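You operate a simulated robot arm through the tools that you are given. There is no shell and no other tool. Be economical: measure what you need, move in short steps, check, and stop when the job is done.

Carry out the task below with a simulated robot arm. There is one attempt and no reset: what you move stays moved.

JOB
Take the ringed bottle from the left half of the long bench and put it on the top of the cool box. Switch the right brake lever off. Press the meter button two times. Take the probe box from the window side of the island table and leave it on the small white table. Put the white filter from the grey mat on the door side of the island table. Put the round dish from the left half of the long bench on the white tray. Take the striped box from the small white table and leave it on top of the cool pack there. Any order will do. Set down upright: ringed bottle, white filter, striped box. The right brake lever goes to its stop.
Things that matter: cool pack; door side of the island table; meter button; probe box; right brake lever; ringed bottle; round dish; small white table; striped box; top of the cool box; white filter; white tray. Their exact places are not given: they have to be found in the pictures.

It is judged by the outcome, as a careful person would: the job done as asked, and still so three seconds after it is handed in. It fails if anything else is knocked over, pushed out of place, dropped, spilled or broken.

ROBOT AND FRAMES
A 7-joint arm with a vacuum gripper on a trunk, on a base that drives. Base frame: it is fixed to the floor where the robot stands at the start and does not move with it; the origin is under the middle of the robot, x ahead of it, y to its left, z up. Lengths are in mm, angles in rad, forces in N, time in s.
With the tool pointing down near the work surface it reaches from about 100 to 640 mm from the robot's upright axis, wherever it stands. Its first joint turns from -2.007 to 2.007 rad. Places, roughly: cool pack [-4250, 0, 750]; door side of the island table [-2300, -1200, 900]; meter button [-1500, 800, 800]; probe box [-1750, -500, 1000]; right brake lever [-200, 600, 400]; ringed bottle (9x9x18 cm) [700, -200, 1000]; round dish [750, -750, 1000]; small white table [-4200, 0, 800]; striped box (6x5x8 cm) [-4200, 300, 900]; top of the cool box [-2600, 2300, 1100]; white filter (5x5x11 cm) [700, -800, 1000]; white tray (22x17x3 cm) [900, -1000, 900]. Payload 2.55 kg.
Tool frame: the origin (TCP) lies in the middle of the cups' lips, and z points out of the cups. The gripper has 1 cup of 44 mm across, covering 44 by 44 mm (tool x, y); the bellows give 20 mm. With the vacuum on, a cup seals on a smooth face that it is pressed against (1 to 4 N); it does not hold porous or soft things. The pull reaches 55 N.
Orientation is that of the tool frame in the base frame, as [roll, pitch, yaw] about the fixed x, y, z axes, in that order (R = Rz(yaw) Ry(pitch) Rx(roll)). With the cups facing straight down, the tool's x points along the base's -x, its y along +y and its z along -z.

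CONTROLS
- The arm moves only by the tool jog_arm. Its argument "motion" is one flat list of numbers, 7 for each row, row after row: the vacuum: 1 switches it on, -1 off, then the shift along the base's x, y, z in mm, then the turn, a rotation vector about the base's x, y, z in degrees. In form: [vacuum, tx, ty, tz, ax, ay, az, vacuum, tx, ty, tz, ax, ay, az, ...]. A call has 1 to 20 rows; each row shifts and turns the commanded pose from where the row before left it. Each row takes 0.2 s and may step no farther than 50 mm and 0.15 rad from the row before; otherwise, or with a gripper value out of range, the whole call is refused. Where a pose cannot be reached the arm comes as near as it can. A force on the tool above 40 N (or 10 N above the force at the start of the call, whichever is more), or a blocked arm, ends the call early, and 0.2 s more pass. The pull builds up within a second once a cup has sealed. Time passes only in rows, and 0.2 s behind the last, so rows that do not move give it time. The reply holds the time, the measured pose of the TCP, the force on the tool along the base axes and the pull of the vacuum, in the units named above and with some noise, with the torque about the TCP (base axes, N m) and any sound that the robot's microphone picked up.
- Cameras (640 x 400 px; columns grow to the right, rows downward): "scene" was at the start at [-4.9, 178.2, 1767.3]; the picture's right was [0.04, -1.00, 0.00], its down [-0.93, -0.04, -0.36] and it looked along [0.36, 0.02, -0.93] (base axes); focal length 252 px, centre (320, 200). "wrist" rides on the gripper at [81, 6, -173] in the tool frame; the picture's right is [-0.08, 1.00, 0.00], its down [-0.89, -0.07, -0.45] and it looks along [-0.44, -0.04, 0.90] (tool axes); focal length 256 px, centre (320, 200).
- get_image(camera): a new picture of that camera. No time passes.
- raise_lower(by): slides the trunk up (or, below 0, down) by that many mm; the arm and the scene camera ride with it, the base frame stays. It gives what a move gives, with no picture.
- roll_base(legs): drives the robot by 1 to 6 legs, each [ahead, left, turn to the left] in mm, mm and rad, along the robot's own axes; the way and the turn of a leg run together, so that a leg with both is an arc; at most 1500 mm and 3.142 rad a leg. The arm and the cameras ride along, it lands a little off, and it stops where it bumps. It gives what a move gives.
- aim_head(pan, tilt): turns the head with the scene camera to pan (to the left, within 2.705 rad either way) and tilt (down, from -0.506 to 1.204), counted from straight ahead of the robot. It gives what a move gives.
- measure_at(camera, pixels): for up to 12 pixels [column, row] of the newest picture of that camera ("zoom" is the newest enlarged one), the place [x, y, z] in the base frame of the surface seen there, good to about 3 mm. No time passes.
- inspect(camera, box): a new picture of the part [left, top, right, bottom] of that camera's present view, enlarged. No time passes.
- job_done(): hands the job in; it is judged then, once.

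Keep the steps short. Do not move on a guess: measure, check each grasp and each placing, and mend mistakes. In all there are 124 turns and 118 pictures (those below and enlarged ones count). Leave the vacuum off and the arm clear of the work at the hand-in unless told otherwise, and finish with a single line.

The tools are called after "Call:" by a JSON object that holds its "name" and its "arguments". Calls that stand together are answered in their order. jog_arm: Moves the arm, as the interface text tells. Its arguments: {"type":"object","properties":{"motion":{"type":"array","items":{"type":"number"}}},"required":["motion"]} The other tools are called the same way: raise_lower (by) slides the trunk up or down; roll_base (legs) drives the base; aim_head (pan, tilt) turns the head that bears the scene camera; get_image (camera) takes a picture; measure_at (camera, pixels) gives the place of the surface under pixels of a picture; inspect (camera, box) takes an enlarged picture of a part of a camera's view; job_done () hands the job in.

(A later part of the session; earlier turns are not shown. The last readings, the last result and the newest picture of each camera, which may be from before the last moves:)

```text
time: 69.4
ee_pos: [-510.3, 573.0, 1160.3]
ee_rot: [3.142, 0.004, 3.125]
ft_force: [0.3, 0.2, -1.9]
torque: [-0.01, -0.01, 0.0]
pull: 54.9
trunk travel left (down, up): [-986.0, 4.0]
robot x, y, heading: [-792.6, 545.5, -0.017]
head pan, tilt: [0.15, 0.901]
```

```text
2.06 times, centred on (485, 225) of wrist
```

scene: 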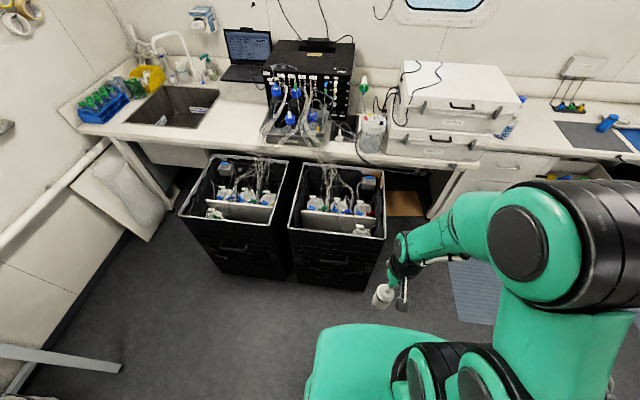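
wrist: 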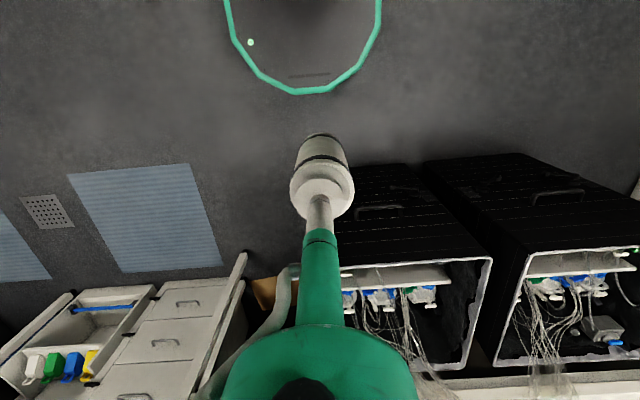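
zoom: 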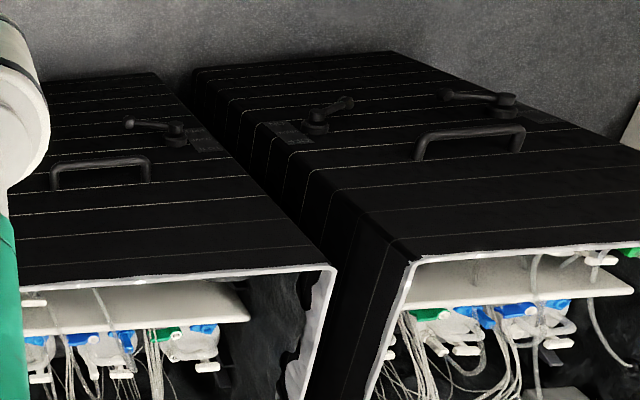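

The crates have two levers each; I return to them empty-handed. Now go on with the filter: to the corridor, then look back.

Call:
{"name": "roll_base", "arguments": {"legs": [[0, 860, 0.015], [-900, 0, 0]]}}

Call:
{"name": "aim_head", "arguments": {"pan": -2.7, "tilt": 0.6}}

Call:
{"name": "get_image", "arguments": {"camera": "scene"}}

Call:
{"name": "aim_head", "arguments": {"pan": 2.7, "tilt": 0.6}}

Call:
{"name": "get_image", "arguments": {"camera": "scene"}}

```text
time: 78.4
ee_pos: [-1415.1, 1446.8, 1160.5]
ee_rot: [-3.142, 0.006, 3.137]
ft_force: [-0.5, 0.7, -1.2]
torque: [0.0, 0.01, -0.01]
pull: 54.6
trunk travel left (down, up): [-986.0, 4.0]
robot x, y, heading: [-1692.8, 1411.0, -0.006]
head pan, tilt: [0.15, 0.901]
```

```text
time: 80.9
ee_pos: [-1415.2, 1445.8, 1159.4]
ee_rot: [-3.141, 0.001, 3.137]
ft_force: [0.2, -0.1, -0.3]
torque: [-0.02, 0.02, 0.01]
pull: 54.1
trunk travel left (down, up): [-986.0, 4.0]
robot x, y, heading: [-1695.2, 1410.6, -0.002]
head pan, tilt: [-2.7, 0.6]
```

```text
83 pictures are left
```

scene: 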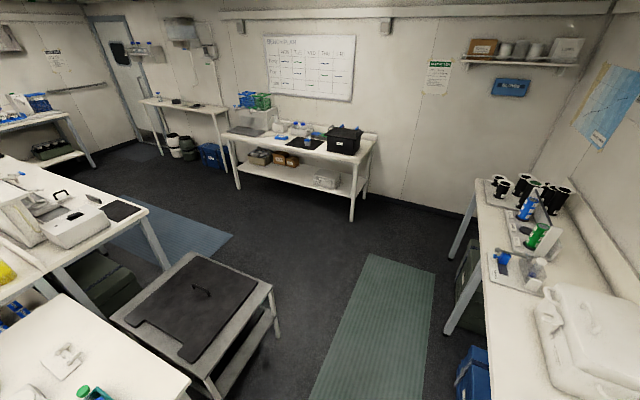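

```text
time: 85.1
ee_pos: [-1413.3, 1445.8, 1160.2]
ee_rot: [-3.141, 0.003, 3.139]
ft_force: [-0.1, 0.0, -1.0]
torque: [-0.02, -0.02, 0.04]
pull: 55.0
trunk travel left (down, up): [-986.0, 4.0]
robot x, y, heading: [-1695.4, 1408.1, 0.003]
head pan, tilt: [2.7, 0.6]
```

```text
82 pictures are left
```

scene: 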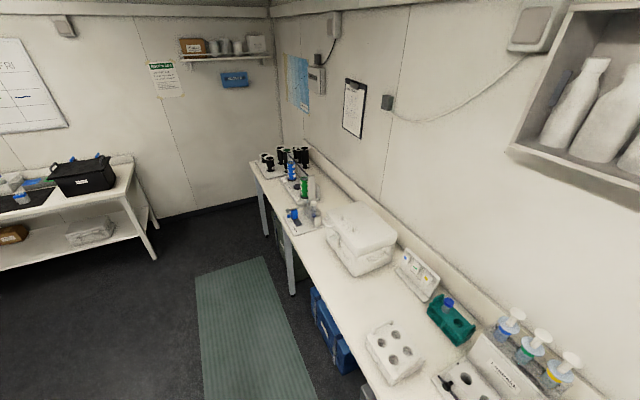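

A low table with a black panel stands behind; the lane at x≈-3350 looks clear. I drive there.

Call:
{"name": "roll_base", "arguments": {"legs": [[-1500, 0, 0], [-150, 0, 0], [0, -1200, 0]]}}

Call:
{"name": "aim_head", "arguments": {"pan": -1.0, "tilt": 0.75}}

Call:
{"name": "get_image", "arguments": {"camera": "scene"}}

```text
time: 99.3
ee_pos: [-3119.1, 271.8, 1158.6]
ee_rot: [3.141, 0.004, 3.126]
ft_force: [-0.3, -0.6, -1.8]
torque: [0.01, 0.0, -0.01]
pull: 55.6
trunk travel left (down, up): [-986.0, 4.0]
robot x, y, heading: [-3398.8, 241.3, -0.012]
head pan, tilt: [2.7, 0.6]
```

```text
time: 102.4
ee_pos: [-3118.9, 273.1, 1160.8]
ee_rot: [-3.141, 0.001, 3.127]
ft_force: [-0.2, 0.1, -1.5]
torque: [0.02, -0.03, -0.01]
pull: 55.2
trunk travel left (down, up): [-986.0, 4.0]
robot x, y, heading: [-3399.5, 238.5, -0.014]
head pan, tilt: [-1.0, 0.75]
```

```text
81 pictures are left
```

scene: 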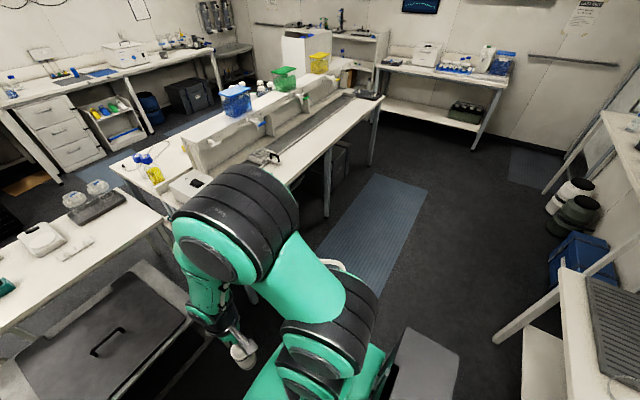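

I zoom at the door side of the island and measure its surface.

Call:
{"name": "inspect", "arguments": {"camera": "scene", "box": [240, 60, 400, 200]}}

Call:
{"name": "measure_at", "arguments": {"camera": "scene", "pixels": [[345, 118], [330, 125], [310, 165], [330, 150], [300, 120], [378, 98], [328, 212], [500, 335], [365, 94], [262, 158]]}}

```text
2.86 times, centred on (320, 130) of scene
```

zoom: 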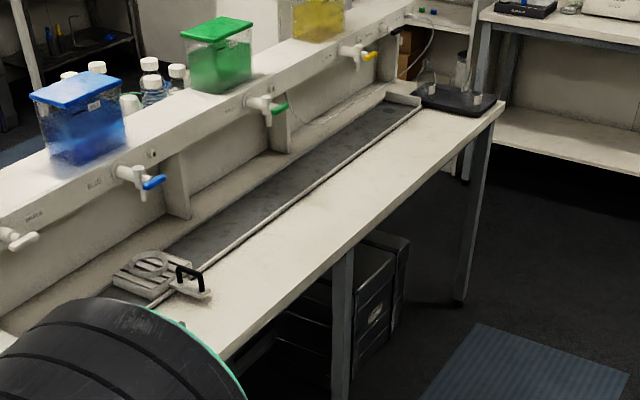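

```text
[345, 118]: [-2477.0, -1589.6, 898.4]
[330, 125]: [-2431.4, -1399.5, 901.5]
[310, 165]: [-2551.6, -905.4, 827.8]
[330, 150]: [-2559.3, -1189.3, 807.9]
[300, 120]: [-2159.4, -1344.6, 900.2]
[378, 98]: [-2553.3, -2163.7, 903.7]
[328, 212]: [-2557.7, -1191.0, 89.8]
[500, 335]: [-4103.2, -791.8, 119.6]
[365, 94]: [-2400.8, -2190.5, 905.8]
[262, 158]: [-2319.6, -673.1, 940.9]
```

Free strip between trough and edge: x≈-2540..-2390. I drive to (-2970,-1210).

Call:
{"name": "roll_base", "arguments": {"legs": [[0, -1450, 0.012], [430, 0, 0]]}}

Call:
{"name": "get_image", "arguments": {"camera": "wrist"}}

```text
time: 112.0
ee_pos: [-2719.7, -1223.7, 1161.3]
ee_rot: [3.14, 0.004, 3.11]
ft_force: [0.1, 0.4, -1.3]
torque: [-0.02, 0.02, 0.01]
pull: 55.1
trunk travel left (down, up): [-986.0, 4.0]
robot x, y, heading: [-2995.6, -1250.6, -0.036]
head pan, tilt: [-1.0, 0.75]
```

```text
79 pictures are left
```

wrist: 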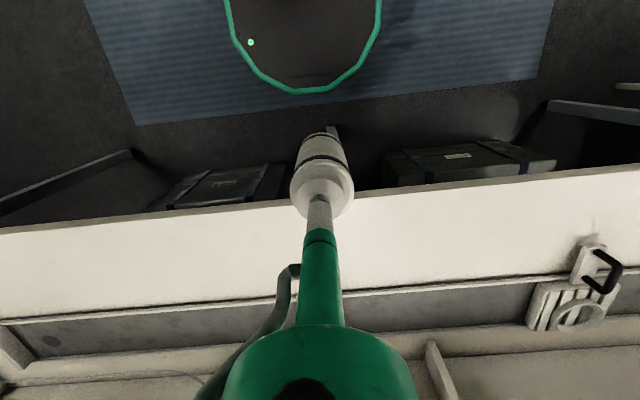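

Call:
{"name": "measure_at", "arguments": {"camera": "wrist", "pixels": [[400, 192], [400, 285], [250, 210], [250, 300], [400, 240], [250, 260]]}}

```text
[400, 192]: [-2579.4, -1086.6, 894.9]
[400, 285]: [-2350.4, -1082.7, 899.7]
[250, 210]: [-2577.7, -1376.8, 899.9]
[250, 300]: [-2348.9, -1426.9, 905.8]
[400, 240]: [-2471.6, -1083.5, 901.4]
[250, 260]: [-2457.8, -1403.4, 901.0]
```

Strip spans x -2578..-2355, z≈900. I bring the filter to (-2465,-1223), lowering partly.

Call:
{"name": "jog_arm", "arguments": {"motion": [1, 42.5, 0, -15, 0, 0, 0, 1, 42.5, 0, -15, 0, 0, 0, 1, 42.5, 0, -15, 0, 0, 0, 1, 42.5, 0, -15, 0, 0, 0, 1, 42.5, 0, -15, 0, 0, 0, 1, 42.5, 0, -15, 0, 0, 0]}}

Call:
{"name": "get_image", "arguments": {"camera": "wrist"}}

```text
time: 113.4
ee_pos: [-2464.1, -1222.1, 1070.8]
ee_rot: [3.141, -0.001, 3.109]
ft_force: [0.9, 0.1, -1.3]
torque: [0.03, 0.04, -0.02]
pull: 54.7
trunk travel left (down, up): [-986.0, 4.0]
robot x, y, heading: [-2998.2, -1249.2, -0.033]
head pan, tilt: [-1.0, 0.75]
```

```text
78 pictures are left
```

wrist: 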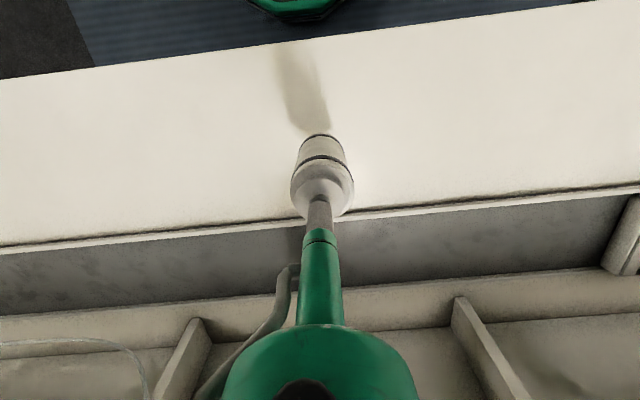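

Lower to 1018, then slowly to contact.

Call:
{"name": "jog_arm", "arguments": {"motion": [1, 0, 0, -30, 0, 0, 0, 1, 0, 0, -22, 0, 0, 0, 1, 0, 0, -5, 0, 0, 0, 1, 0, 0, -4, 0, 0, 0]}}

```text
time: 114.4
ee_pos: [-2462.3, -1222.8, 1010.3]
ee_rot: [-3.141, 0.001, 3.108]
ft_force: [-0.2, 0.0, -1.2]
torque: [-0.02, 0.03, 0.02]
pull: 54.0
trunk travel left (down, up): [-986.0, 4.0]
robot x, y, heading: [-3000.2, -1250.3, -0.041]
head pan, tilt: [-1.0, 0.75]
```

Call:
{"name": "jog_arm", "arguments": {"motion": [1, 0, 0, -3, 0, 0, 0, 1, 0, 0, -2, 0, 0, 0]}}

```text
time: 115.0
ee_pos: [-2464.3, -1223.2, 1007.8]
ee_rot: [-3.14, 0.009, 3.109]
ft_force: [-2.4, 0.5, 17.6]
torque: [0.1, 0.36, 0.02]
pull: 55.1
trunk travel left (down, up): [-986.0, 4.0]
robot x, y, heading: [-3002.0, -1252.9, -0.034]
head pan, tilt: [-1.0, 0.75]
```

Contact. Ease up 2 mm, release, rise and back off.

Call:
{"name": "jog_arm", "arguments": {"motion": [-1, 0, 0, 2, 0, 0, 0, -1, 0, 0, 0, 0, 0, 0, -1, 0, 0, 0, 0, 0, 0, -1, 0, 0, 5, 0, 0, 0, -1, 0, 0, 15, 0, 0, 0, -1, 0, 0, 35, 0, 0, 0, -1, -40, 0, 30, 0, 0, 0, -1, -45, 0, 20, 0, 0, 0, -1, -45, 0, 0, 0, 0, 0, -1, -45, 0, 0, 0, 0, 0]}}

Call:
{"name": "get_image", "arguments": {"camera": "wrist"}}

```text
time: 117.2
ee_pos: [-2641.9, -1224.9, 1110.2]
ee_rot: [-3.141, 0.004, 3.107]
ft_force: [-0.2, -0.4, -0.1]
torque: [-0.05, -0.06, 0.0]
pull: 0.1
trunk travel left (down, up): [-986.0, 4.0]
robot x, y, heading: [-3000.9, -1248.9, -0.032]
head pan, tilt: [-1.0, 0.75]
```

```text
77 pictures are left
```

wrist: 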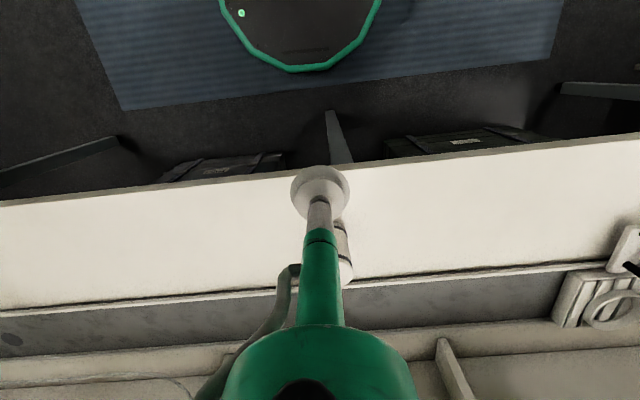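

Filter stands on the strip. Now to the small white table: back up, go left, turn round.

Call:
{"name": "roll_base", "arguments": {"legs": [[-400, 0, 0.03], [0, 1400, 0], [0, 0, 3.14]]}}

Call:
{"name": "aim_head", "arguments": {"pan": 0.2, "tilt": 0.8}}

Call:
{"name": "get_image", "arguments": {"camera": "scene"}}

```text
time: 133.7
ee_pos: [-3755.3, 137.5, 1110.8]
ee_rot: [-3.141, 0.001, 0.0]
ft_force: [-1.5, 0.4, -0.1]
torque: [-0.01, 0.04, 0.02]
pull: 0.0
trunk travel left (down, up): [-986.0, 4.0]
robot x, y, heading: [-3400.1, 173.5, 3.139]
head pan, tilt: [-1.0, 0.75]
```

```text
time: 135.1
ee_pos: [-3755.5, 136.2, 1110.3]
ee_rot: [-3.141, 0.0, -0.001]
ft_force: [0.4, 0.7, 0.6]
torque: [0.0, -0.04, 0.0]
pull: 0.1
trunk travel left (down, up): [-986.0, 4.0]
robot x, y, heading: [-3397.8, 172.6, 3.14]
head pan, tilt: [0.201, 0.799]
```

```text
76 pictures are left
```

scene: 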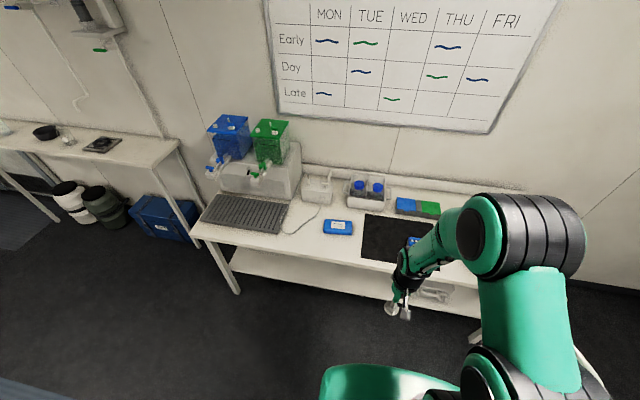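

I see a flat blue pack at (338,227) and something on the dark mat behind the arm. Zoom and wrist view.

Call:
{"name": "inspect", "arguments": {"camera": "scene", "box": [290, 160, 450, 280]}}

Call:
{"name": "measure_at", "arguments": {"camera": "scene", "pixels": [[338, 227], [325, 223], [352, 230], [340, 219], [370, 250], [412, 239], [385, 225]]}}

Call:
{"name": "get_image", "arguments": {"camera": "wrist"}}

```text
3.33 times, centred on (370, 220) of scene
```

zoom: 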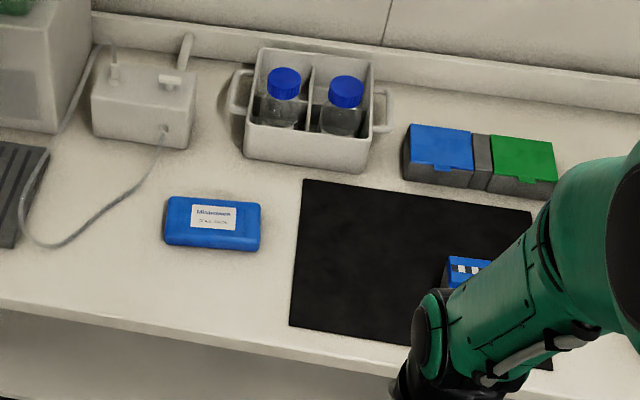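

```text
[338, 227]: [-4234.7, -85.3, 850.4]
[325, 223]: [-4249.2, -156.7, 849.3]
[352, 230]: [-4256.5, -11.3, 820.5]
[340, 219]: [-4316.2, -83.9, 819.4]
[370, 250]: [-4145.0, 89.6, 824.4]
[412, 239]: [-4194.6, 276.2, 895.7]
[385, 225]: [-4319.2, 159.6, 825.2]
```

```text
74 pictures are left
```

wrist: 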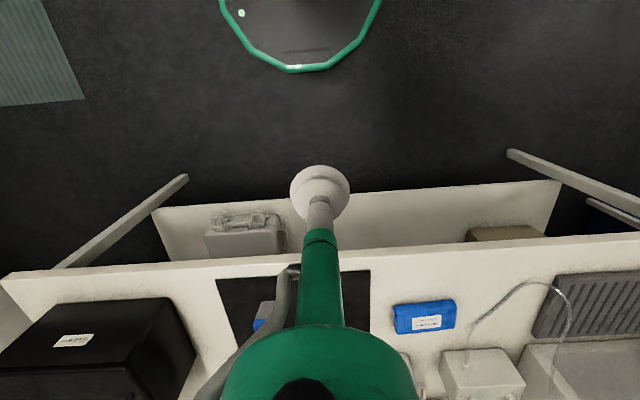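

Table z≈820, pack top ≈850 at (-4250,-84). Striped box near (-4200,276). I drive up to the table.

Call:
{"name": "roll_base", "arguments": {"legs": [[380, 0, 0]]}}

Call:
{"name": "jog_arm", "arguments": {"motion": [-1, 45, 0, 0, 0, 0, 0, -1, 45, 0, 0, 0, 0, 0, -1, 45, 0, 0, 0, 0, 0]}}

Call:
{"name": "get_image", "arguments": {"camera": "wrist"}}

```text
time: 137.4
ee_pos: [-4133.3, 140.1, 1111.0]
ee_rot: [3.141, 0.002, -0.005]
ft_force: [0.2, 0.1, 0.5]
torque: [0.0, -0.01, 0.0]
pull: 0.1
trunk travel left (down, up): [-986.0, 4.0]
robot x, y, heading: [-3773.5, 175.4, 3.137]
head pan, tilt: [0.201, 0.799]
```

```text
time: 138.2
ee_pos: [-4044.7, 137.3, 1114.3]
ee_rot: [3.135, 0.045, 0.01]
ft_force: [-7.2, -0.8, 4.6]
torque: [0.05, -1.84, 0.03]
pull: 0.2
trunk travel left (down, up): [-986.0, 4.0]
robot x, y, heading: [-3769.5, 173.1, 3.135]
head pan, tilt: [0.201, 0.799]
stopped in row 3: the force on the tool passed its limit at 83 N (the readings are from after the stop); the commanded pose is now the measured one
```

```text
73 pictures are left
```

wrist: 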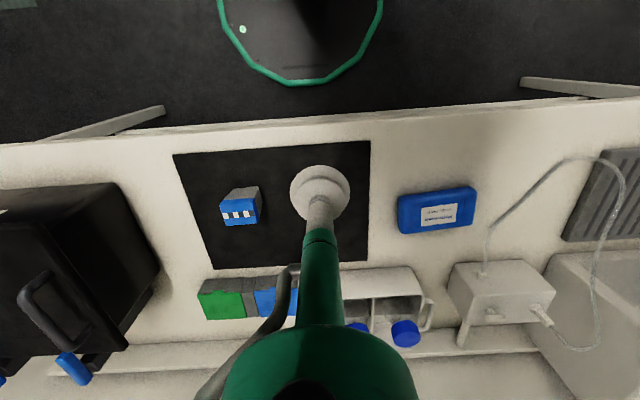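

The tool bumped the robot's own body when drawn in too close; nothing on the table was touched. I measure the striped box and the cool pack, and zoom.

Call:
{"name": "measure_at", "arguments": {"camera": "wrist", "pixels": [[224, 208], [258, 203], [240, 213], [225, 222], [256, 220], [400, 195], [472, 190], [402, 229], [475, 222], [437, 212], [438, 195], [300, 120]]}}

Call:
{"name": "inspect", "arguments": {"camera": "wrist", "box": [190, 160, 310, 260]}}

Call:
{"name": "jog_arm", "arguments": {"motion": [-1, -45, 20, 20, 0, 0, 0, -1, -40, 30, 20, 0, 0, 0]}}

```text
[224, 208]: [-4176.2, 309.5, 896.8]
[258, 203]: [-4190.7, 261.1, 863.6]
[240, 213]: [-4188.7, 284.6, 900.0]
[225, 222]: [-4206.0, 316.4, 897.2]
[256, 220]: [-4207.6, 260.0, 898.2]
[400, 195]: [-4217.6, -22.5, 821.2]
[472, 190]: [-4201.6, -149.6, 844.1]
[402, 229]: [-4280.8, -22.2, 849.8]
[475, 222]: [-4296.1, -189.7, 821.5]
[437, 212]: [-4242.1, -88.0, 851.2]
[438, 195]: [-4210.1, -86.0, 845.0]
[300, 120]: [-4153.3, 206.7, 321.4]
```

```text
4.00 times, centred on (250, 210) of wrist
```

zoom: 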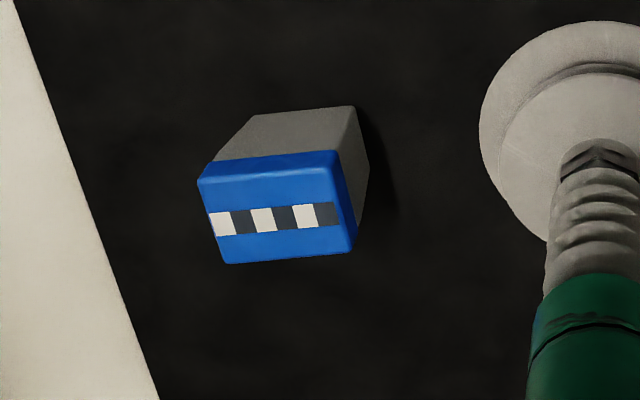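

```text
refused: row 1 steps farther than a row can; nothing moved
```

I move off the body, restore the tilt, and go over the box at (-4188,284).

Call:
{"name": "jog_arm", "arguments": {"motion": [-1, -35, 20, 10, 0, 0, 0, -1, -35, 30, 0, 0.36, -2.58, -0.6, -1, -35, 30, 0, 0, 0, 0, -1, -25, 35, 0, 0, 0, 0, -1, -14, 32, 0, 0, 0, 0]}}

Call:
{"name": "get_image", "arguments": {"camera": "wrist"}}

```text
time: 139.4
ee_pos: [-4190.1, 288.3, 1123.2]
ee_rot: [3.14, -0.003, -0.003]
ft_force: [0.4, 0.3, -0.5]
torque: [-0.04, -0.04, 0.02]
pull: 0.0
trunk travel left (down, up): [-986.0, 4.0]
robot x, y, heading: [-3772.5, 176.1, 3.135]
head pan, tilt: [0.201, 0.799]
```

```text
71 pictures are left
```

wrist: 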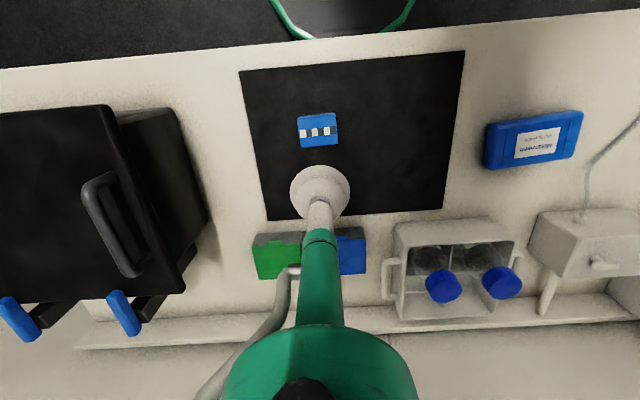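

Call:
{"name": "measure_at", "arguments": {"camera": "wrist", "pixels": [[300, 130], [336, 128], [317, 115], [319, 145], [318, 131], [486, 145], [580, 132], [532, 140], [530, 120], [535, 163]]}}

Call:
{"name": "inspect", "arguments": {"camera": "wrist", "box": [270, 90, 370, 170]}}

```text
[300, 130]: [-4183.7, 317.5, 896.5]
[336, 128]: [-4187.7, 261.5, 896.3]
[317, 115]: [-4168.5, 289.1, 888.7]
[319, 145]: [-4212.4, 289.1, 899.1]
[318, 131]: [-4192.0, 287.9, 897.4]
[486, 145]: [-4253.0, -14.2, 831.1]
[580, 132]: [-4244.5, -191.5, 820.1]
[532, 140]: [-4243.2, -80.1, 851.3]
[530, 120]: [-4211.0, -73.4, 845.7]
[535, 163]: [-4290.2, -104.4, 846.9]
```

```text
5.00 times, centred on (320, 130) of wrist
```

zoom: 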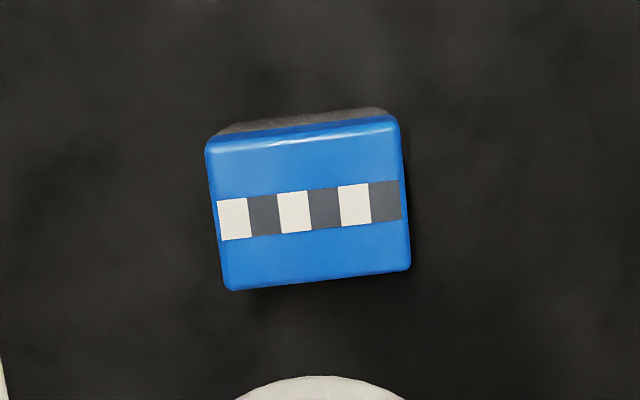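

Box centre (-4192,288), top ≈899. I check the black case height, then lower the trunk 100.

Call:
{"name": "measure_at", "arguments": {"camera": "wrist", "pixels": [[60, 150], [115, 200], [180, 150], [190, 230]]}}

Call:
{"name": "raise_lower", "arguments": {"by": -130}}

Call:
{"name": "jog_arm", "arguments": {"motion": [-1, -1, 0, -35, 0, 0, 0, -1, 0, 0, -35, 0, 0, 0]}}

```text
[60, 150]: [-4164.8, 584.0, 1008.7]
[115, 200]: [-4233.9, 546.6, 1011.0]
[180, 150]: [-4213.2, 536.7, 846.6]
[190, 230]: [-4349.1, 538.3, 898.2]
```

```text
time: 140.9
ee_pos: [-4190.2, 286.0, 995.1]
ee_rot: [-3.14, -0.001, -0.001]
ft_force: [0.5, 0.6, 0.6]
torque: [0.0, 0.0, 0.01]
pull: 0.0
trunk travel left (down, up): [-856.0, 134.0]
robot x, y, heading: [-3773.5, 174.3, 3.135]
head pan, tilt: [0.201, 0.799]
```

```text
time: 141.5
ee_pos: [-4190.0, 288.3, 923.9]
ee_rot: [3.141, -0.001, -0.001]
ft_force: [0.5, -0.9, 0.3]
torque: [-0.02, -0.04, 0.02]
pull: 0.0
trunk travel left (down, up): [-856.0, 134.0]
robot x, y, heading: [-3774.4, 174.3, 3.134]
head pan, tilt: [0.201, 0.799]
```

At (-4190,288,924). Touch with vacuum.

Call:
{"name": "jog_arm", "arguments": {"motion": [1, -1, 0, -12, 0, 0, 0, 1, 0, 0, -10, 0, 0, 0, 1, 0, 0, -5, 0, 0, 0, 1, 0, 0, 0, 0, 0, 0]}}

```text
time: 142.5
ee_pos: [-4190.1, 287.1, 897.3]
ee_rot: [3.141, -0.001, -0.001]
ft_force: [0.7, -0.4, -0.6]
torque: [-0.02, -0.06, -0.04]
pull: 55.0
trunk travel left (down, up): [-856.0, 134.0]
robot x, y, heading: [-3770.6, 175.5, 3.136]
head pan, tilt: [0.201, 0.799]
```

Sealed. Lift and carry over to the cool pack.

Call:
{"name": "jog_arm", "arguments": {"motion": [1, 0, 0, 30, 0, 0, 0, 1, 0, 0, 40, 0, 0, 0, 1, 0, 0, 40, 0, 0, 0, 1, -7.2, -46.5, 0, 0, 0, 0, 1, -7.2, -46.5, 0, 0, 0, 0, 1, -7.2, -46.5, 0, 0, 0, 0, 1, -7.2, -46.5, 0, 0, 0, 0, 1, -7.2, -46.5, 0, 0, 0, 0, 1, -7.2, -46.5, 0, 0, 0, 0, 1, -7.2, -46.5, 0, 0, 0, 0, 1, -7.2, -46.5, 0, 0, 0, 0]}}

Call:
{"name": "get_image", "arguments": {"camera": "wrist"}}

Call:
{"name": "get_image", "arguments": {"camera": "scene"}}

```text
time: 144.9
ee_pos: [-4250.3, -85.5, 1007.7]
ee_rot: [-3.138, -0.004, -0.002]
ft_force: [-0.4, 0.1, -1.9]
torque: [0.01, 0.0, 0.0]
pull: 55.0
trunk travel left (down, up): [-856.0, 134.0]
robot x, y, heading: [-3773.0, 176.5, 3.136]
head pan, tilt: [0.201, 0.799]
```

```text
69 pictures are left
```

wrist: 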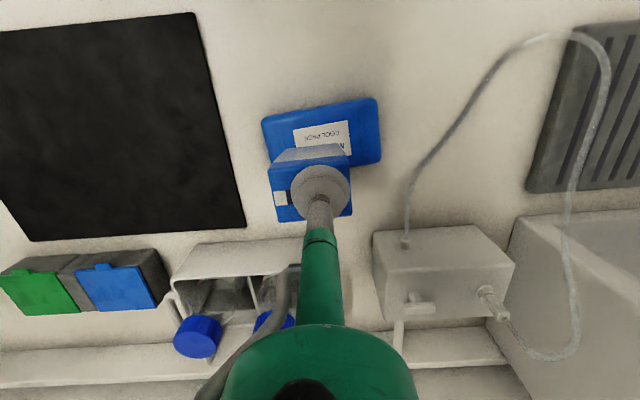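

```text
68 pictures are left
```

scene: 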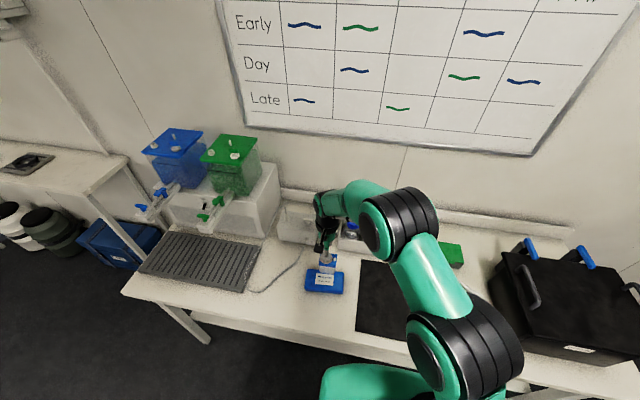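

Centred over the pack. Lower to ~935, then slowly.

Call:
{"name": "jog_arm", "arguments": {"motion": [1, 2, 0, -35, 0, 0, 0, 1, 0, 0, -30, 0, 0, 0, 1, 0, 0, -6, 0, 0, 0]}}

Call:
{"name": "jog_arm", "arguments": {"motion": [1, 0, 0, -4, 0, 0, 0, 1, 0, 0, -3, 0, 0, 0, 1, 0, 0, -2, 0, 0, 0]}}

```text
time: 145.7
ee_pos: [-4247.3, -86.5, 936.4]
ee_rot: [3.141, -0.002, -0.004]
ft_force: [1.0, -0.8, -1.1]
torque: [0.0, 0.02, -0.02]
pull: 55.2
trunk travel left (down, up): [-856.0, 134.0]
robot x, y, heading: [-3774.7, 175.2, 3.131]
head pan, tilt: [0.201, 0.799]
```

```text
time: 146.5
ee_pos: [-4246.6, -86.0, 925.5]
ee_rot: [3.141, -0.001, -0.002]
ft_force: [0.0, -0.3, -1.6]
torque: [0.0, -0.03, 0.02]
pull: 54.8
trunk travel left (down, up): [-856.0, 134.0]
robot x, y, heading: [-3777.1, 173.5, 3.138]
head pan, tilt: [0.201, 0.799]
```

Call:
{"name": "jog_arm", "arguments": {"motion": [1, 0, 0, -2, 0, 0, 0, 1, 0, 0, -2, 0, 0, 0]}}

```text
time: 147.1
ee_pos: [-4246.9, -86.2, 923.4]
ee_rot: [3.141, -0.002, -0.001]
ft_force: [0.1, -0.8, -1.8]
torque: [0.01, -0.02, 0.01]
pull: 54.9
trunk travel left (down, up): [-856.0, 134.0]
robot x, y, heading: [-3775.1, 175.2, 3.136]
head pan, tilt: [0.201, 0.799]
```

Call:
{"name": "jog_arm", "arguments": {"motion": [1, 0, 0, -2, 0, 0, 0, 1, 0, 0, -1, 0, 0, 0]}}

Call:
{"name": "get_image", "arguments": {"camera": "wrist"}}

```text
time: 147.7
ee_pos: [-4247.2, -86.7, 921.6]
ee_rot: [3.139, 0.002, -0.002]
ft_force: [2.6, -1.2, 11.2]
torque: [0.31, -0.11, -0.08]
pull: 55.3
trunk travel left (down, up): [-856.0, 134.0]
robot x, y, heading: [-3772.1, 174.4, 3.134]
head pan, tilt: [0.201, 0.799]
```

```text
67 pictures are left
```

wrist: 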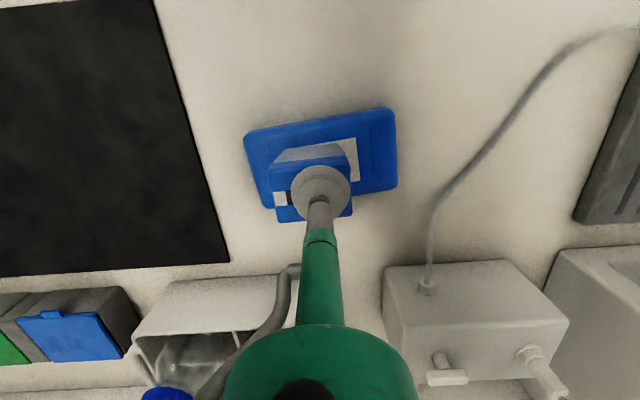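

Contact. I check the pack's extent around the box before letting go.

Call:
{"name": "measure_at", "arguments": {"camera": "wrist", "pixels": [[250, 138], [265, 203], [388, 115], [392, 183], [320, 126], [300, 163], [330, 163], [375, 190]]}}

Call:
{"name": "inspect", "arguments": {"camera": "scene", "box": [280, 230, 370, 310]}}

```text
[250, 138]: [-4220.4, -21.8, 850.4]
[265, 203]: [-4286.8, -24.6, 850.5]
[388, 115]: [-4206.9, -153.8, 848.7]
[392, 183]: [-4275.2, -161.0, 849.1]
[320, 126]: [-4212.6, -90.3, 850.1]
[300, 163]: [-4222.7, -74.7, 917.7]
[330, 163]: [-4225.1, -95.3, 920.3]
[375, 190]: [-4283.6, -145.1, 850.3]
```

```text
5.00 times, centred on (325, 270) of scene
```

zoom: 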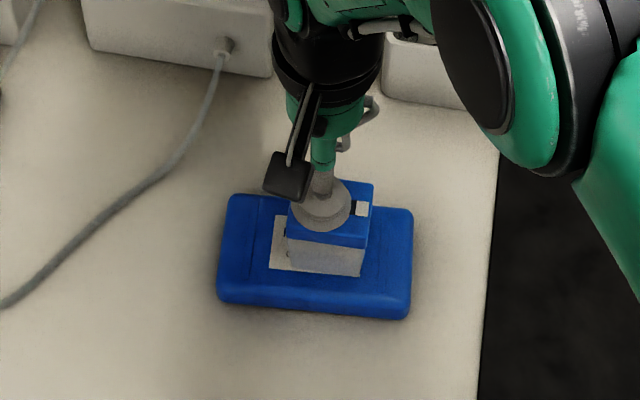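

Box is well on the pack (x -4210..-4287, box -4222..-4272). Release.

Call:
{"name": "jog_arm", "arguments": {"motion": [-1, 0, 0, 1.5, 0, 0, 0, -1, 0, 0, 0, 0, 0, 0, -1, 0, 0, 0, 0, 0, 0, -1, 0, 0, 5, 0, 0, 0, -1, 0, 0, 15, 0, 0, 0, -1, 0, 0, 40, 0, 0, 0, -1, 0, 0, 45, 0, 0, 0, -1, 30, 30, 25, 0, 0, 0, -1, 30, 30, 25, 0, 0, 0]}}

Call:
{"name": "get_image", "arguments": {"camera": "scene"}}

```text
time: 149.7
ee_pos: [-4186.0, -25.9, 1078.9]
ee_rot: [-3.139, -0.003, -0.001]
ft_force: [0.1, 1.2, -0.2]
torque: [-0.03, 0.03, -0.01]
pull: 0.0
trunk travel left (down, up): [-856.0, 134.0]
robot x, y, heading: [-3777.9, 173.9, 3.131]
head pan, tilt: [0.201, 0.799]
```

```text
65 pictures are left
```

scene: 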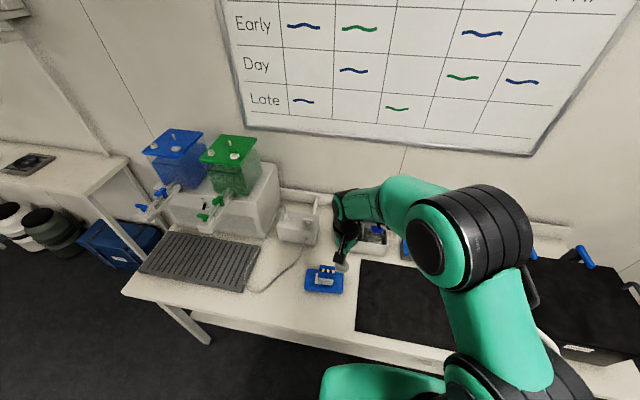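

Placed. Next the meter. I raise a bit, back off, go to the lane y≈1400, turn to face the meter table.

Call:
{"name": "raise_lower", "arguments": {"by": 80}}

Call:
{"name": "roll_base", "arguments": {"legs": [[-400, 0, 0], [0, -1230, 0], [0, 0, 1.5708], [0, 1300, 0], [0, 400, 0]]}}

Call:
{"name": "aim_head", "arguments": {"pan": 0.2, "tilt": 0.9}}

Call:
{"name": "get_image", "arguments": {"camera": "scene"}}

Call:
{"name": "get_image", "arguments": {"camera": "wrist"}}

```text
time: 150.9
ee_pos: [-4187.5, -28.4, 1157.5]
ee_rot: [-3.141, -0.004, -0.002]
ft_force: [-0.3, 0.4, 0.8]
torque: [0.0, -0.02, -0.01]
pull: 0.0
trunk travel left (down, up): [-936.0, 54.0]
robot x, y, heading: [-3773.2, 173.9, 3.138]
head pan, tilt: [0.201, 0.799]
```

```text
time: 171.2
ee_pos: [-1485.8, 923.8, 1158.4]
ee_rot: [-3.141, -0.003, 1.535]
ft_force: [1.9, 0.2, 0.1]
torque: [0.02, 0.0, 0.03]
pull: 0.0
trunk travel left (down, up): [-936.0, 54.0]
robot x, y, heading: [-1675.2, 1344.1, -1.607]
head pan, tilt: [0.201, 0.799]
```

```text
time: 171.9
ee_pos: [-1484.9, 923.3, 1157.9]
ee_rot: [3.141, 0.001, 1.534]
ft_force: [0.3, 0.0, 1.3]
torque: [0.0, -0.04, -0.01]
pull: 0.1
trunk travel left (down, up): [-936.0, 54.0]
robot x, y, heading: [-1674.9, 1340.4, -1.615]
head pan, tilt: [0.201, 0.901]
```

```text
64 pictures are left
```

scene: 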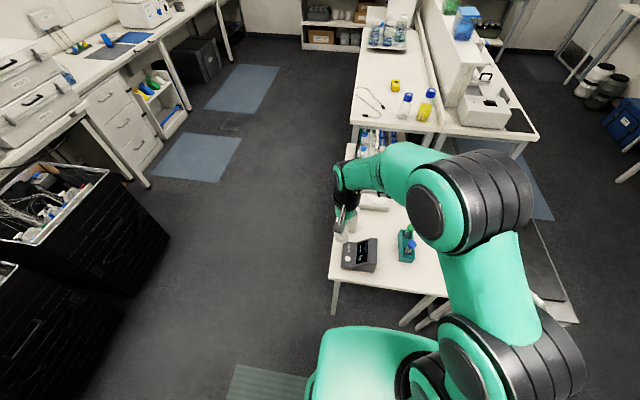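

```text
63 pictures are left
```

wrist: 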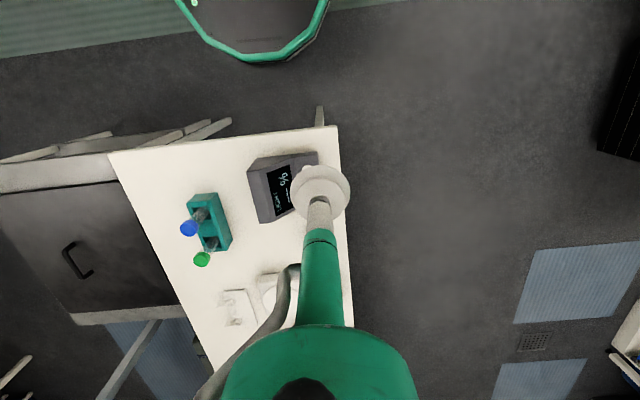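

I zoom on the meter.

Call:
{"name": "inspect", "arguments": {"camera": "scene", "box": [320, 220, 400, 280]}}

Call:
{"name": "measure_at", "arguments": {"camera": "zoom", "pixels": [[225, 310], [235, 250], [300, 190], [380, 230]]}}

Call:
{"name": "inspect", "arguments": {"camera": "wrist", "box": [230, 120, 360, 240]}}

```text
6.67 times, centred on (360, 250) of scene
```

zoom: 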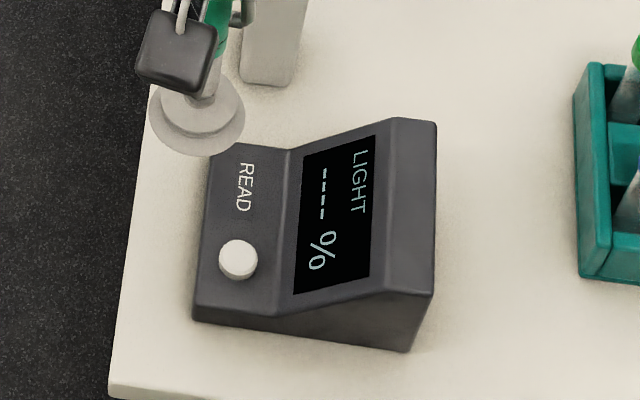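

```text
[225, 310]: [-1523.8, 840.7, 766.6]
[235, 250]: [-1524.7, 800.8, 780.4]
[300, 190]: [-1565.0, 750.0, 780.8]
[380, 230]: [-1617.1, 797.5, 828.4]
```

```text
3.33 times, centred on (295, 180) of wrist
```

zoom: 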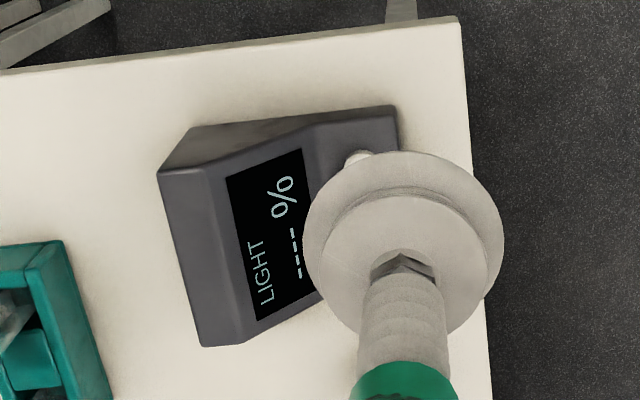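

Button at zoom (238,260). I measure it precisely.

Call:
{"name": "measure_at", "arguments": {"camera": "scene", "pixels": [[347.7, 259], [345.5, 259], [350, 259], [347.7, 256.5], [347.7, 261], [343, 259], [353, 259], [347.7, 250], [356, 258]]}}

```text
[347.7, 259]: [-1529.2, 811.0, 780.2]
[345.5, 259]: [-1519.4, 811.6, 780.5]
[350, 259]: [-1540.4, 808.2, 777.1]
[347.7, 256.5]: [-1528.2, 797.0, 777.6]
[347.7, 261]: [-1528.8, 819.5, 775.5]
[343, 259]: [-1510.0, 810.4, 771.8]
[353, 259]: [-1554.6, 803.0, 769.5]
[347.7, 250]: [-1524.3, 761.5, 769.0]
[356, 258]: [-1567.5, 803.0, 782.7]
```

Button centre (-1529,809), top 780. I will press with the cup rim offset 12 mm in +x. First move over it, then trunk down.

Call:
{"name": "jog_arm", "arguments": {"motion": [-1, -11, -38, 0, 0, 0, 0, -1, -11, -38, 0, 0, 0, 0, -1, -11, -38, 0, 0, 0, 0]}}

Call:
{"name": "raise_lower", "arguments": {"by": -270}}

Call:
{"name": "get_image", "arguments": {"camera": "wrist"}}

```text
time: 172.7
ee_pos: [-1519.6, 807.9, 1156.1]
ee_rot: [3.141, -0.005, 1.534]
ft_force: [-0.8, -0.1, -0.5]
torque: [0.05, -0.04, 0.0]
pull: 0.2
trunk travel left (down, up): [-936.0, 54.0]
robot x, y, heading: [-1675.2, 1341.2, -1.612]
head pan, tilt: [0.201, 0.901]
```

```text
time: 175.4
ee_pos: [-1518.9, 809.4, 888.4]
ee_rot: [3.139, 0.0, 1.535]
ft_force: [0.1, 0.2, 0.1]
torque: [0.02, -0.03, 0.02]
pull: 0.1
trunk travel left (down, up): [-666.0, 324.0]
robot x, y, heading: [-1671.9, 1344.6, -1.612]
head pan, tilt: [0.201, 0.901]
```

```text
60 pictures are left
```

wrist: 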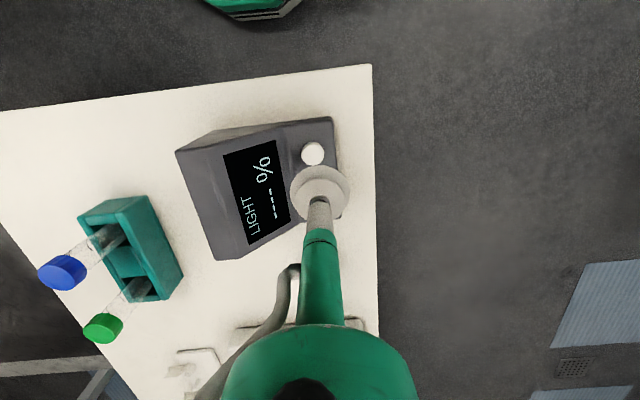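

Call:
{"name": "measure_at", "arguments": {"camera": "wrist", "pixels": [[313, 152], [303, 152], [322, 152], [313, 144], [313, 162]]}}

Call:
{"name": "jog_arm", "arguments": {"motion": [-1, 0, 0, -40, 0, 0, 0, -1, 0, 0, -40, 0, 0, 0, -1, 0, 0, -15, 0, 0, 0]}}

```text
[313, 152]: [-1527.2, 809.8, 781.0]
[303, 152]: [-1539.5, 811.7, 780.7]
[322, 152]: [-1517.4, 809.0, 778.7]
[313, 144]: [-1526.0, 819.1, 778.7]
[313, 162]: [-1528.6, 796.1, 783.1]
```

```text
time: 176.2
ee_pos: [-1518.6, 807.9, 793.4]
ee_rot: [-3.141, -0.003, 1.534]
ft_force: [0.1, 0.3, -0.7]
torque: [-0.04, -0.03, -0.02]
pull: 0.1
trunk travel left (down, up): [-666.0, 324.0]
robot x, y, heading: [-1674.8, 1342.6, -1.611]
head pan, tilt: [0.201, 0.901]
```

At 793. I press down in small steps and watch force and sound.

Call:
{"name": "jog_arm", "arguments": {"motion": [-1, 0, 0, -8, 0, 0, 0, -1, 0, 0, -4, 0, 0, 0, -1, 0, 0, -2, 0, 0, 0]}}

```text
time: 177.0
ee_pos: [-1520.1, 808.9, 780.7]
ee_rot: [3.141, -0.001, 1.533]
ft_force: [-0.5, 0.2, -0.5]
torque: [0.02, 0.03, -0.03]
pull: 0.0
trunk travel left (down, up): [-666.0, 324.0]
robot x, y, heading: [-1673.9, 1343.5, -1.609]
head pan, tilt: [0.201, 0.901]
```

Call:
{"name": "jog_arm", "arguments": {"motion": [-1, 0, 0, -2, 0, 0, 0, -1, 0, 0, -2, 0, 0, 0]}}

```text
time: 177.6
ee_pos: [-1520.6, 809.2, 776.5]
ee_rot: [3.141, -0.004, 1.534]
ft_force: [-0.3, 0.0, 0.2]
torque: [-0.01, 0.03, -0.02]
pull: 0.1
trunk travel left (down, up): [-666.0, 324.0]
robot x, y, heading: [-1675.2, 1347.7, -1.614]
head pan, tilt: [0.201, 0.901]
```

Call:
{"name": "jog_arm", "arguments": {"motion": [-1, 0, 0, -2, 0, 0, 0, -1, 0, 0, -1, 0, 0, 0]}}

Call:
{"name": "inspect", "arguments": {"camera": "scene", "box": [320, 220, 400, 280]}}

```text
time: 178.2
ee_pos: [-1519.9, 809.0, 771.8]
ee_rot: [-3.141, -0.003, 1.535]
ft_force: [0.0, 0.1, 0.2]
torque: [0.0, 0.02, -0.05]
pull: 0.0
trunk travel left (down, up): [-666.0, 324.0]
robot x, y, heading: [-1672.4, 1342.1, -1.613]
head pan, tilt: [0.201, 0.901]
```

```text
6.67 times, centred on (360, 250) of scene
```

zoom: 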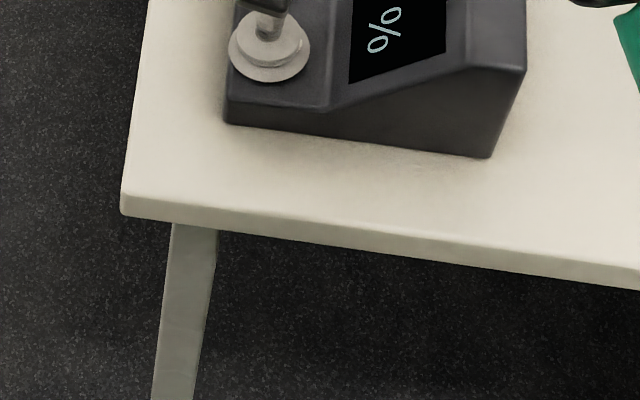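

No force or sound yet. A little farther.

Call:
{"name": "jog_arm", "arguments": {"motion": [-1, 0, 0, -2, 0, 0, 0, -1, 0, 0, -1.5, 0, 0, 0]}}

```text
time: 178.8
ee_pos: [-1519.8, 808.6, 769.9]
ee_rot: [-3.141, -0.002, 1.536]
ft_force: [-2.2, 0.4, 1.7]
torque: [0.01, -0.03, 0.02]
pull: 0.0
trunk travel left (down, up): [-666.0, 324.0]
robot x, y, heading: [-1675.4, 1345.1, -1.611]
head pan, tilt: [0.201, 0.901]
```

The button sits inside the hollow cup; the rim touches the panel. I rise and shift so the rim itself lies over the button (TCP x≈-1506).

Call:
{"name": "jog_arm", "arguments": {"motion": [-1, 0, 0, 10, 0, 0, 0, -1, 0, 0, 15, 0, 0, 0, -1, 14, 0, 0, 0, 0, 0, -1, 0, 0, -10, 0, 0, 0, -1, 0, 0, -4, 0, 0, 0]}}

Call:
{"name": "jog_arm", "arguments": {"motion": [-1, 0, 0, -2, 0, 0, 0, -1, 0, 0, -2, 0, 0, 0]}}

```text
time: 180.0
ee_pos: [-1504.4, 807.7, 779.6]
ee_rot: [3.141, -0.002, 1.535]
ft_force: [1.1, 0.6, -0.3]
torque: [-0.02, 0.04, -0.02]
pull: 0.0
trunk travel left (down, up): [-666.0, 324.0]
robot x, y, heading: [-1676.3, 1345.0, -1.62]
head pan, tilt: [0.201, 0.901]
```

```text
time: 180.6
ee_pos: [-1505.4, 808.7, 777.6]
ee_rot: [3.141, -0.003, 1.533]
ft_force: [0.4, -0.9, 0.9]
torque: [0.0, 0.01, 0.02]
pull: 0.0
trunk travel left (down, up): [-666.0, 324.0]
robot x, y, heading: [-1673.2, 1339.4, -1.613]
head pan, tilt: [0.201, 0.901]
```

Call:
{"name": "jog_arm", "arguments": {"motion": [-1, 0, 0, -2, 0, 0, 0, -1, 0, 0, -2, 0, 0, 0]}}

```text
time: 181.2
ee_pos: [-1504.4, 809.1, 772.4]
ee_rot: [3.141, -0.001, 1.533]
ft_force: [0.3, 0.2, 1.2]
torque: [0.0, 0.04, 0.03]
pull: 0.1
trunk travel left (down, up): [-666.0, 324.0]
robot x, y, heading: [-1673.3, 1345.0, -1.612]
head pan, tilt: [0.201, 0.901]
```

Call:
{"name": "jog_arm", "arguments": {"motion": [-1, 0, 0, -2, 0, 0, 0, -1, 0, 0, -2, 0, 0, 0]}}

Call:
{"name": "inspect", "arguments": {"camera": "wrist", "box": [250, 100, 390, 240]}}

```text
time: 181.8
ee_pos: [-1503.9, 808.1, 769.2]
ee_rot: [-3.141, -0.002, 1.534]
ft_force: [-0.3, -0.1, 1.2]
torque: [-0.04, 0.05, 0.0]
pull: 0.0
trunk travel left (down, up): [-666.0, 324.0]
robot x, y, heading: [-1671.1, 1342.5, -1.612]
head pan, tilt: [0.201, 0.901]
```

```text
2.86 times, centred on (320, 170) of wrist
```

zoom: 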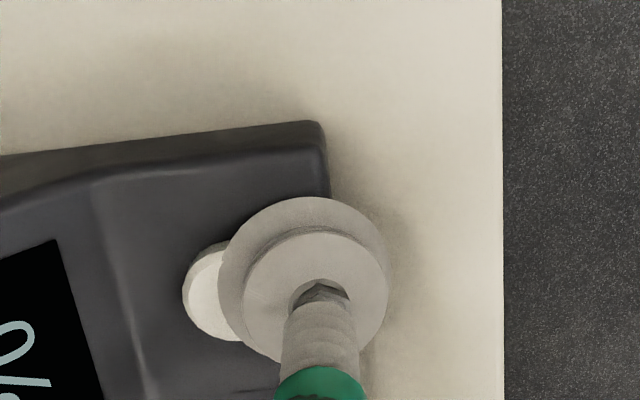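

Rim is on the button; the bellows give. I push further.

Call:
{"name": "jog_arm", "arguments": {"motion": [-1, 0, 0, -3, 0, 0, 0, -1, 0, 0, -2, 0, 0, 0]}}

Call:
{"name": "jog_arm", "arguments": {"motion": [-1, 0, 0, -2, 0, 0, 0, -1, 0, 0, -2, 0, 0, 0]}}

```text
time: 182.4
ee_pos: [-1505.6, 809.7, 765.4]
ee_rot: [-3.141, -0.001, 1.535]
ft_force: [0.0, 0.2, 2.6]
torque: [0.0, 0.06, -0.02]
pull: 0.2
trunk travel left (down, up): [-666.0, 324.0]
robot x, y, heading: [-1674.7, 1345.0, -1.612]
head pan, tilt: [0.201, 0.901]
```

```text
time: 183.0
ee_pos: [-1506.0, 809.4, 760.0]
ee_rot: [-3.141, -0.001, 1.535]
ft_force: [-1.0, 0.8, 3.5]
torque: [-0.01, 0.05, 0.0]
pull: 0.0
trunk travel left (down, up): [-666.0, 324.0]
robot x, y, heading: [-1672.6, 1345.9, -1.614]
head pan, tilt: [0.201, 0.901]
heard: click
```

A click: first press made. I rise fully, check the display.

Call:
{"name": "jog_arm", "arguments": {"motion": [-1, 0, 0, 10, 0, 0, 0, -1, 0, 0, 20, 0, 0, 0, -1, 0, 0, 10, 0, 0, 0]}}

Call:
{"name": "inspect", "arguments": {"camera": "wrist", "box": [170, 80, 390, 260]}}

```text
time: 183.8
ee_pos: [-1505.3, 808.6, 799.2]
ee_rot: [3.14, -0.004, 1.535]
ft_force: [0.0, -0.2, -0.1]
torque: [0.04, 0.02, 0.01]
pull: 0.2
trunk travel left (down, up): [-666.0, 324.0]
robot x, y, heading: [-1668.8, 1340.7, -1.611]
head pan, tilt: [0.201, 0.901]
```

```text
2.22 times, centred on (280, 170) of wrist
```

zoom: 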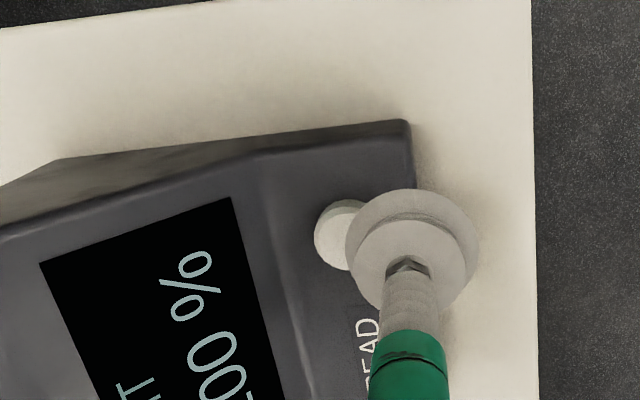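

Display now shows "100 %" (or so), first press counted. Second press: down to 760, same as before.

Call:
{"name": "jog_arm", "arguments": {"motion": [-1, 0, 0, -15, 0, 0, 0, -1, 0, 0, -10, 0, 0, 0, -1, 0, 0, -8, 0, 0, 0, -1, 0, 0, -3, 0, 0, 0, -1, 0, 0, -2, 0, 0, 0, -1, 0, 0, -1.5, 0, 0, 0]}}

```text
time: 185.2
ee_pos: [-1505.6, 808.5, 759.4]
ee_rot: [3.141, -0.001, 1.535]
ft_force: [1.7, -0.1, 3.3]
torque: [-0.03, 0.1, 0.0]
pull: 0.0
trunk travel left (down, up): [-666.0, 324.0]
robot x, y, heading: [-1674.8, 1340.1, -1.61]
head pan, tilt: [0.201, 0.901]
heard: click
```

Second click. I rise clear and raise the trunk, and check.

Call:
{"name": "jog_arm", "arguments": {"motion": [-1, 0, 0, 10, 0, 0, 0, -1, 0, 0, 30, 0, 0, 0, -1, 0, 0, 45, 0, 0, 0]}}

Call:
{"name": "raise_lower", "arguments": {"by": 280}}

Call:
{"name": "inspect", "arguments": {"camera": "scene", "box": [310, 210, 410, 290]}}

```text
time: 186.0
ee_pos: [-1507.9, 808.8, 842.3]
ee_rot: [3.141, -0.004, 1.534]
ft_force: [-0.3, 0.0, -0.6]
torque: [-0.01, 0.01, 0.01]
pull: 0.1
trunk travel left (down, up): [-666.0, 324.0]
robot x, y, heading: [-1671.4, 1344.0, -1.612]
head pan, tilt: [0.201, 0.901]
```

```text
time: 188.8
ee_pos: [-1506.7, 807.3, 1121.8]
ee_rot: [3.14, -0.001, 1.534]
ft_force: [0.1, 0.3, 0.2]
torque: [-0.01, -0.01, 0.02]
pull: 0.0
trunk travel left (down, up): [-946.0, 44.0]
robot x, y, heading: [-1677.0, 1343.0, -1.607]
head pan, tilt: [0.201, 0.901]
```

```text
5.00 times, centred on (360, 250) of scene
```

zoom: 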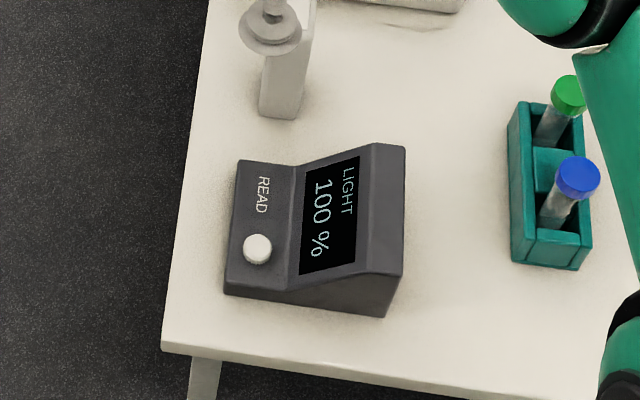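

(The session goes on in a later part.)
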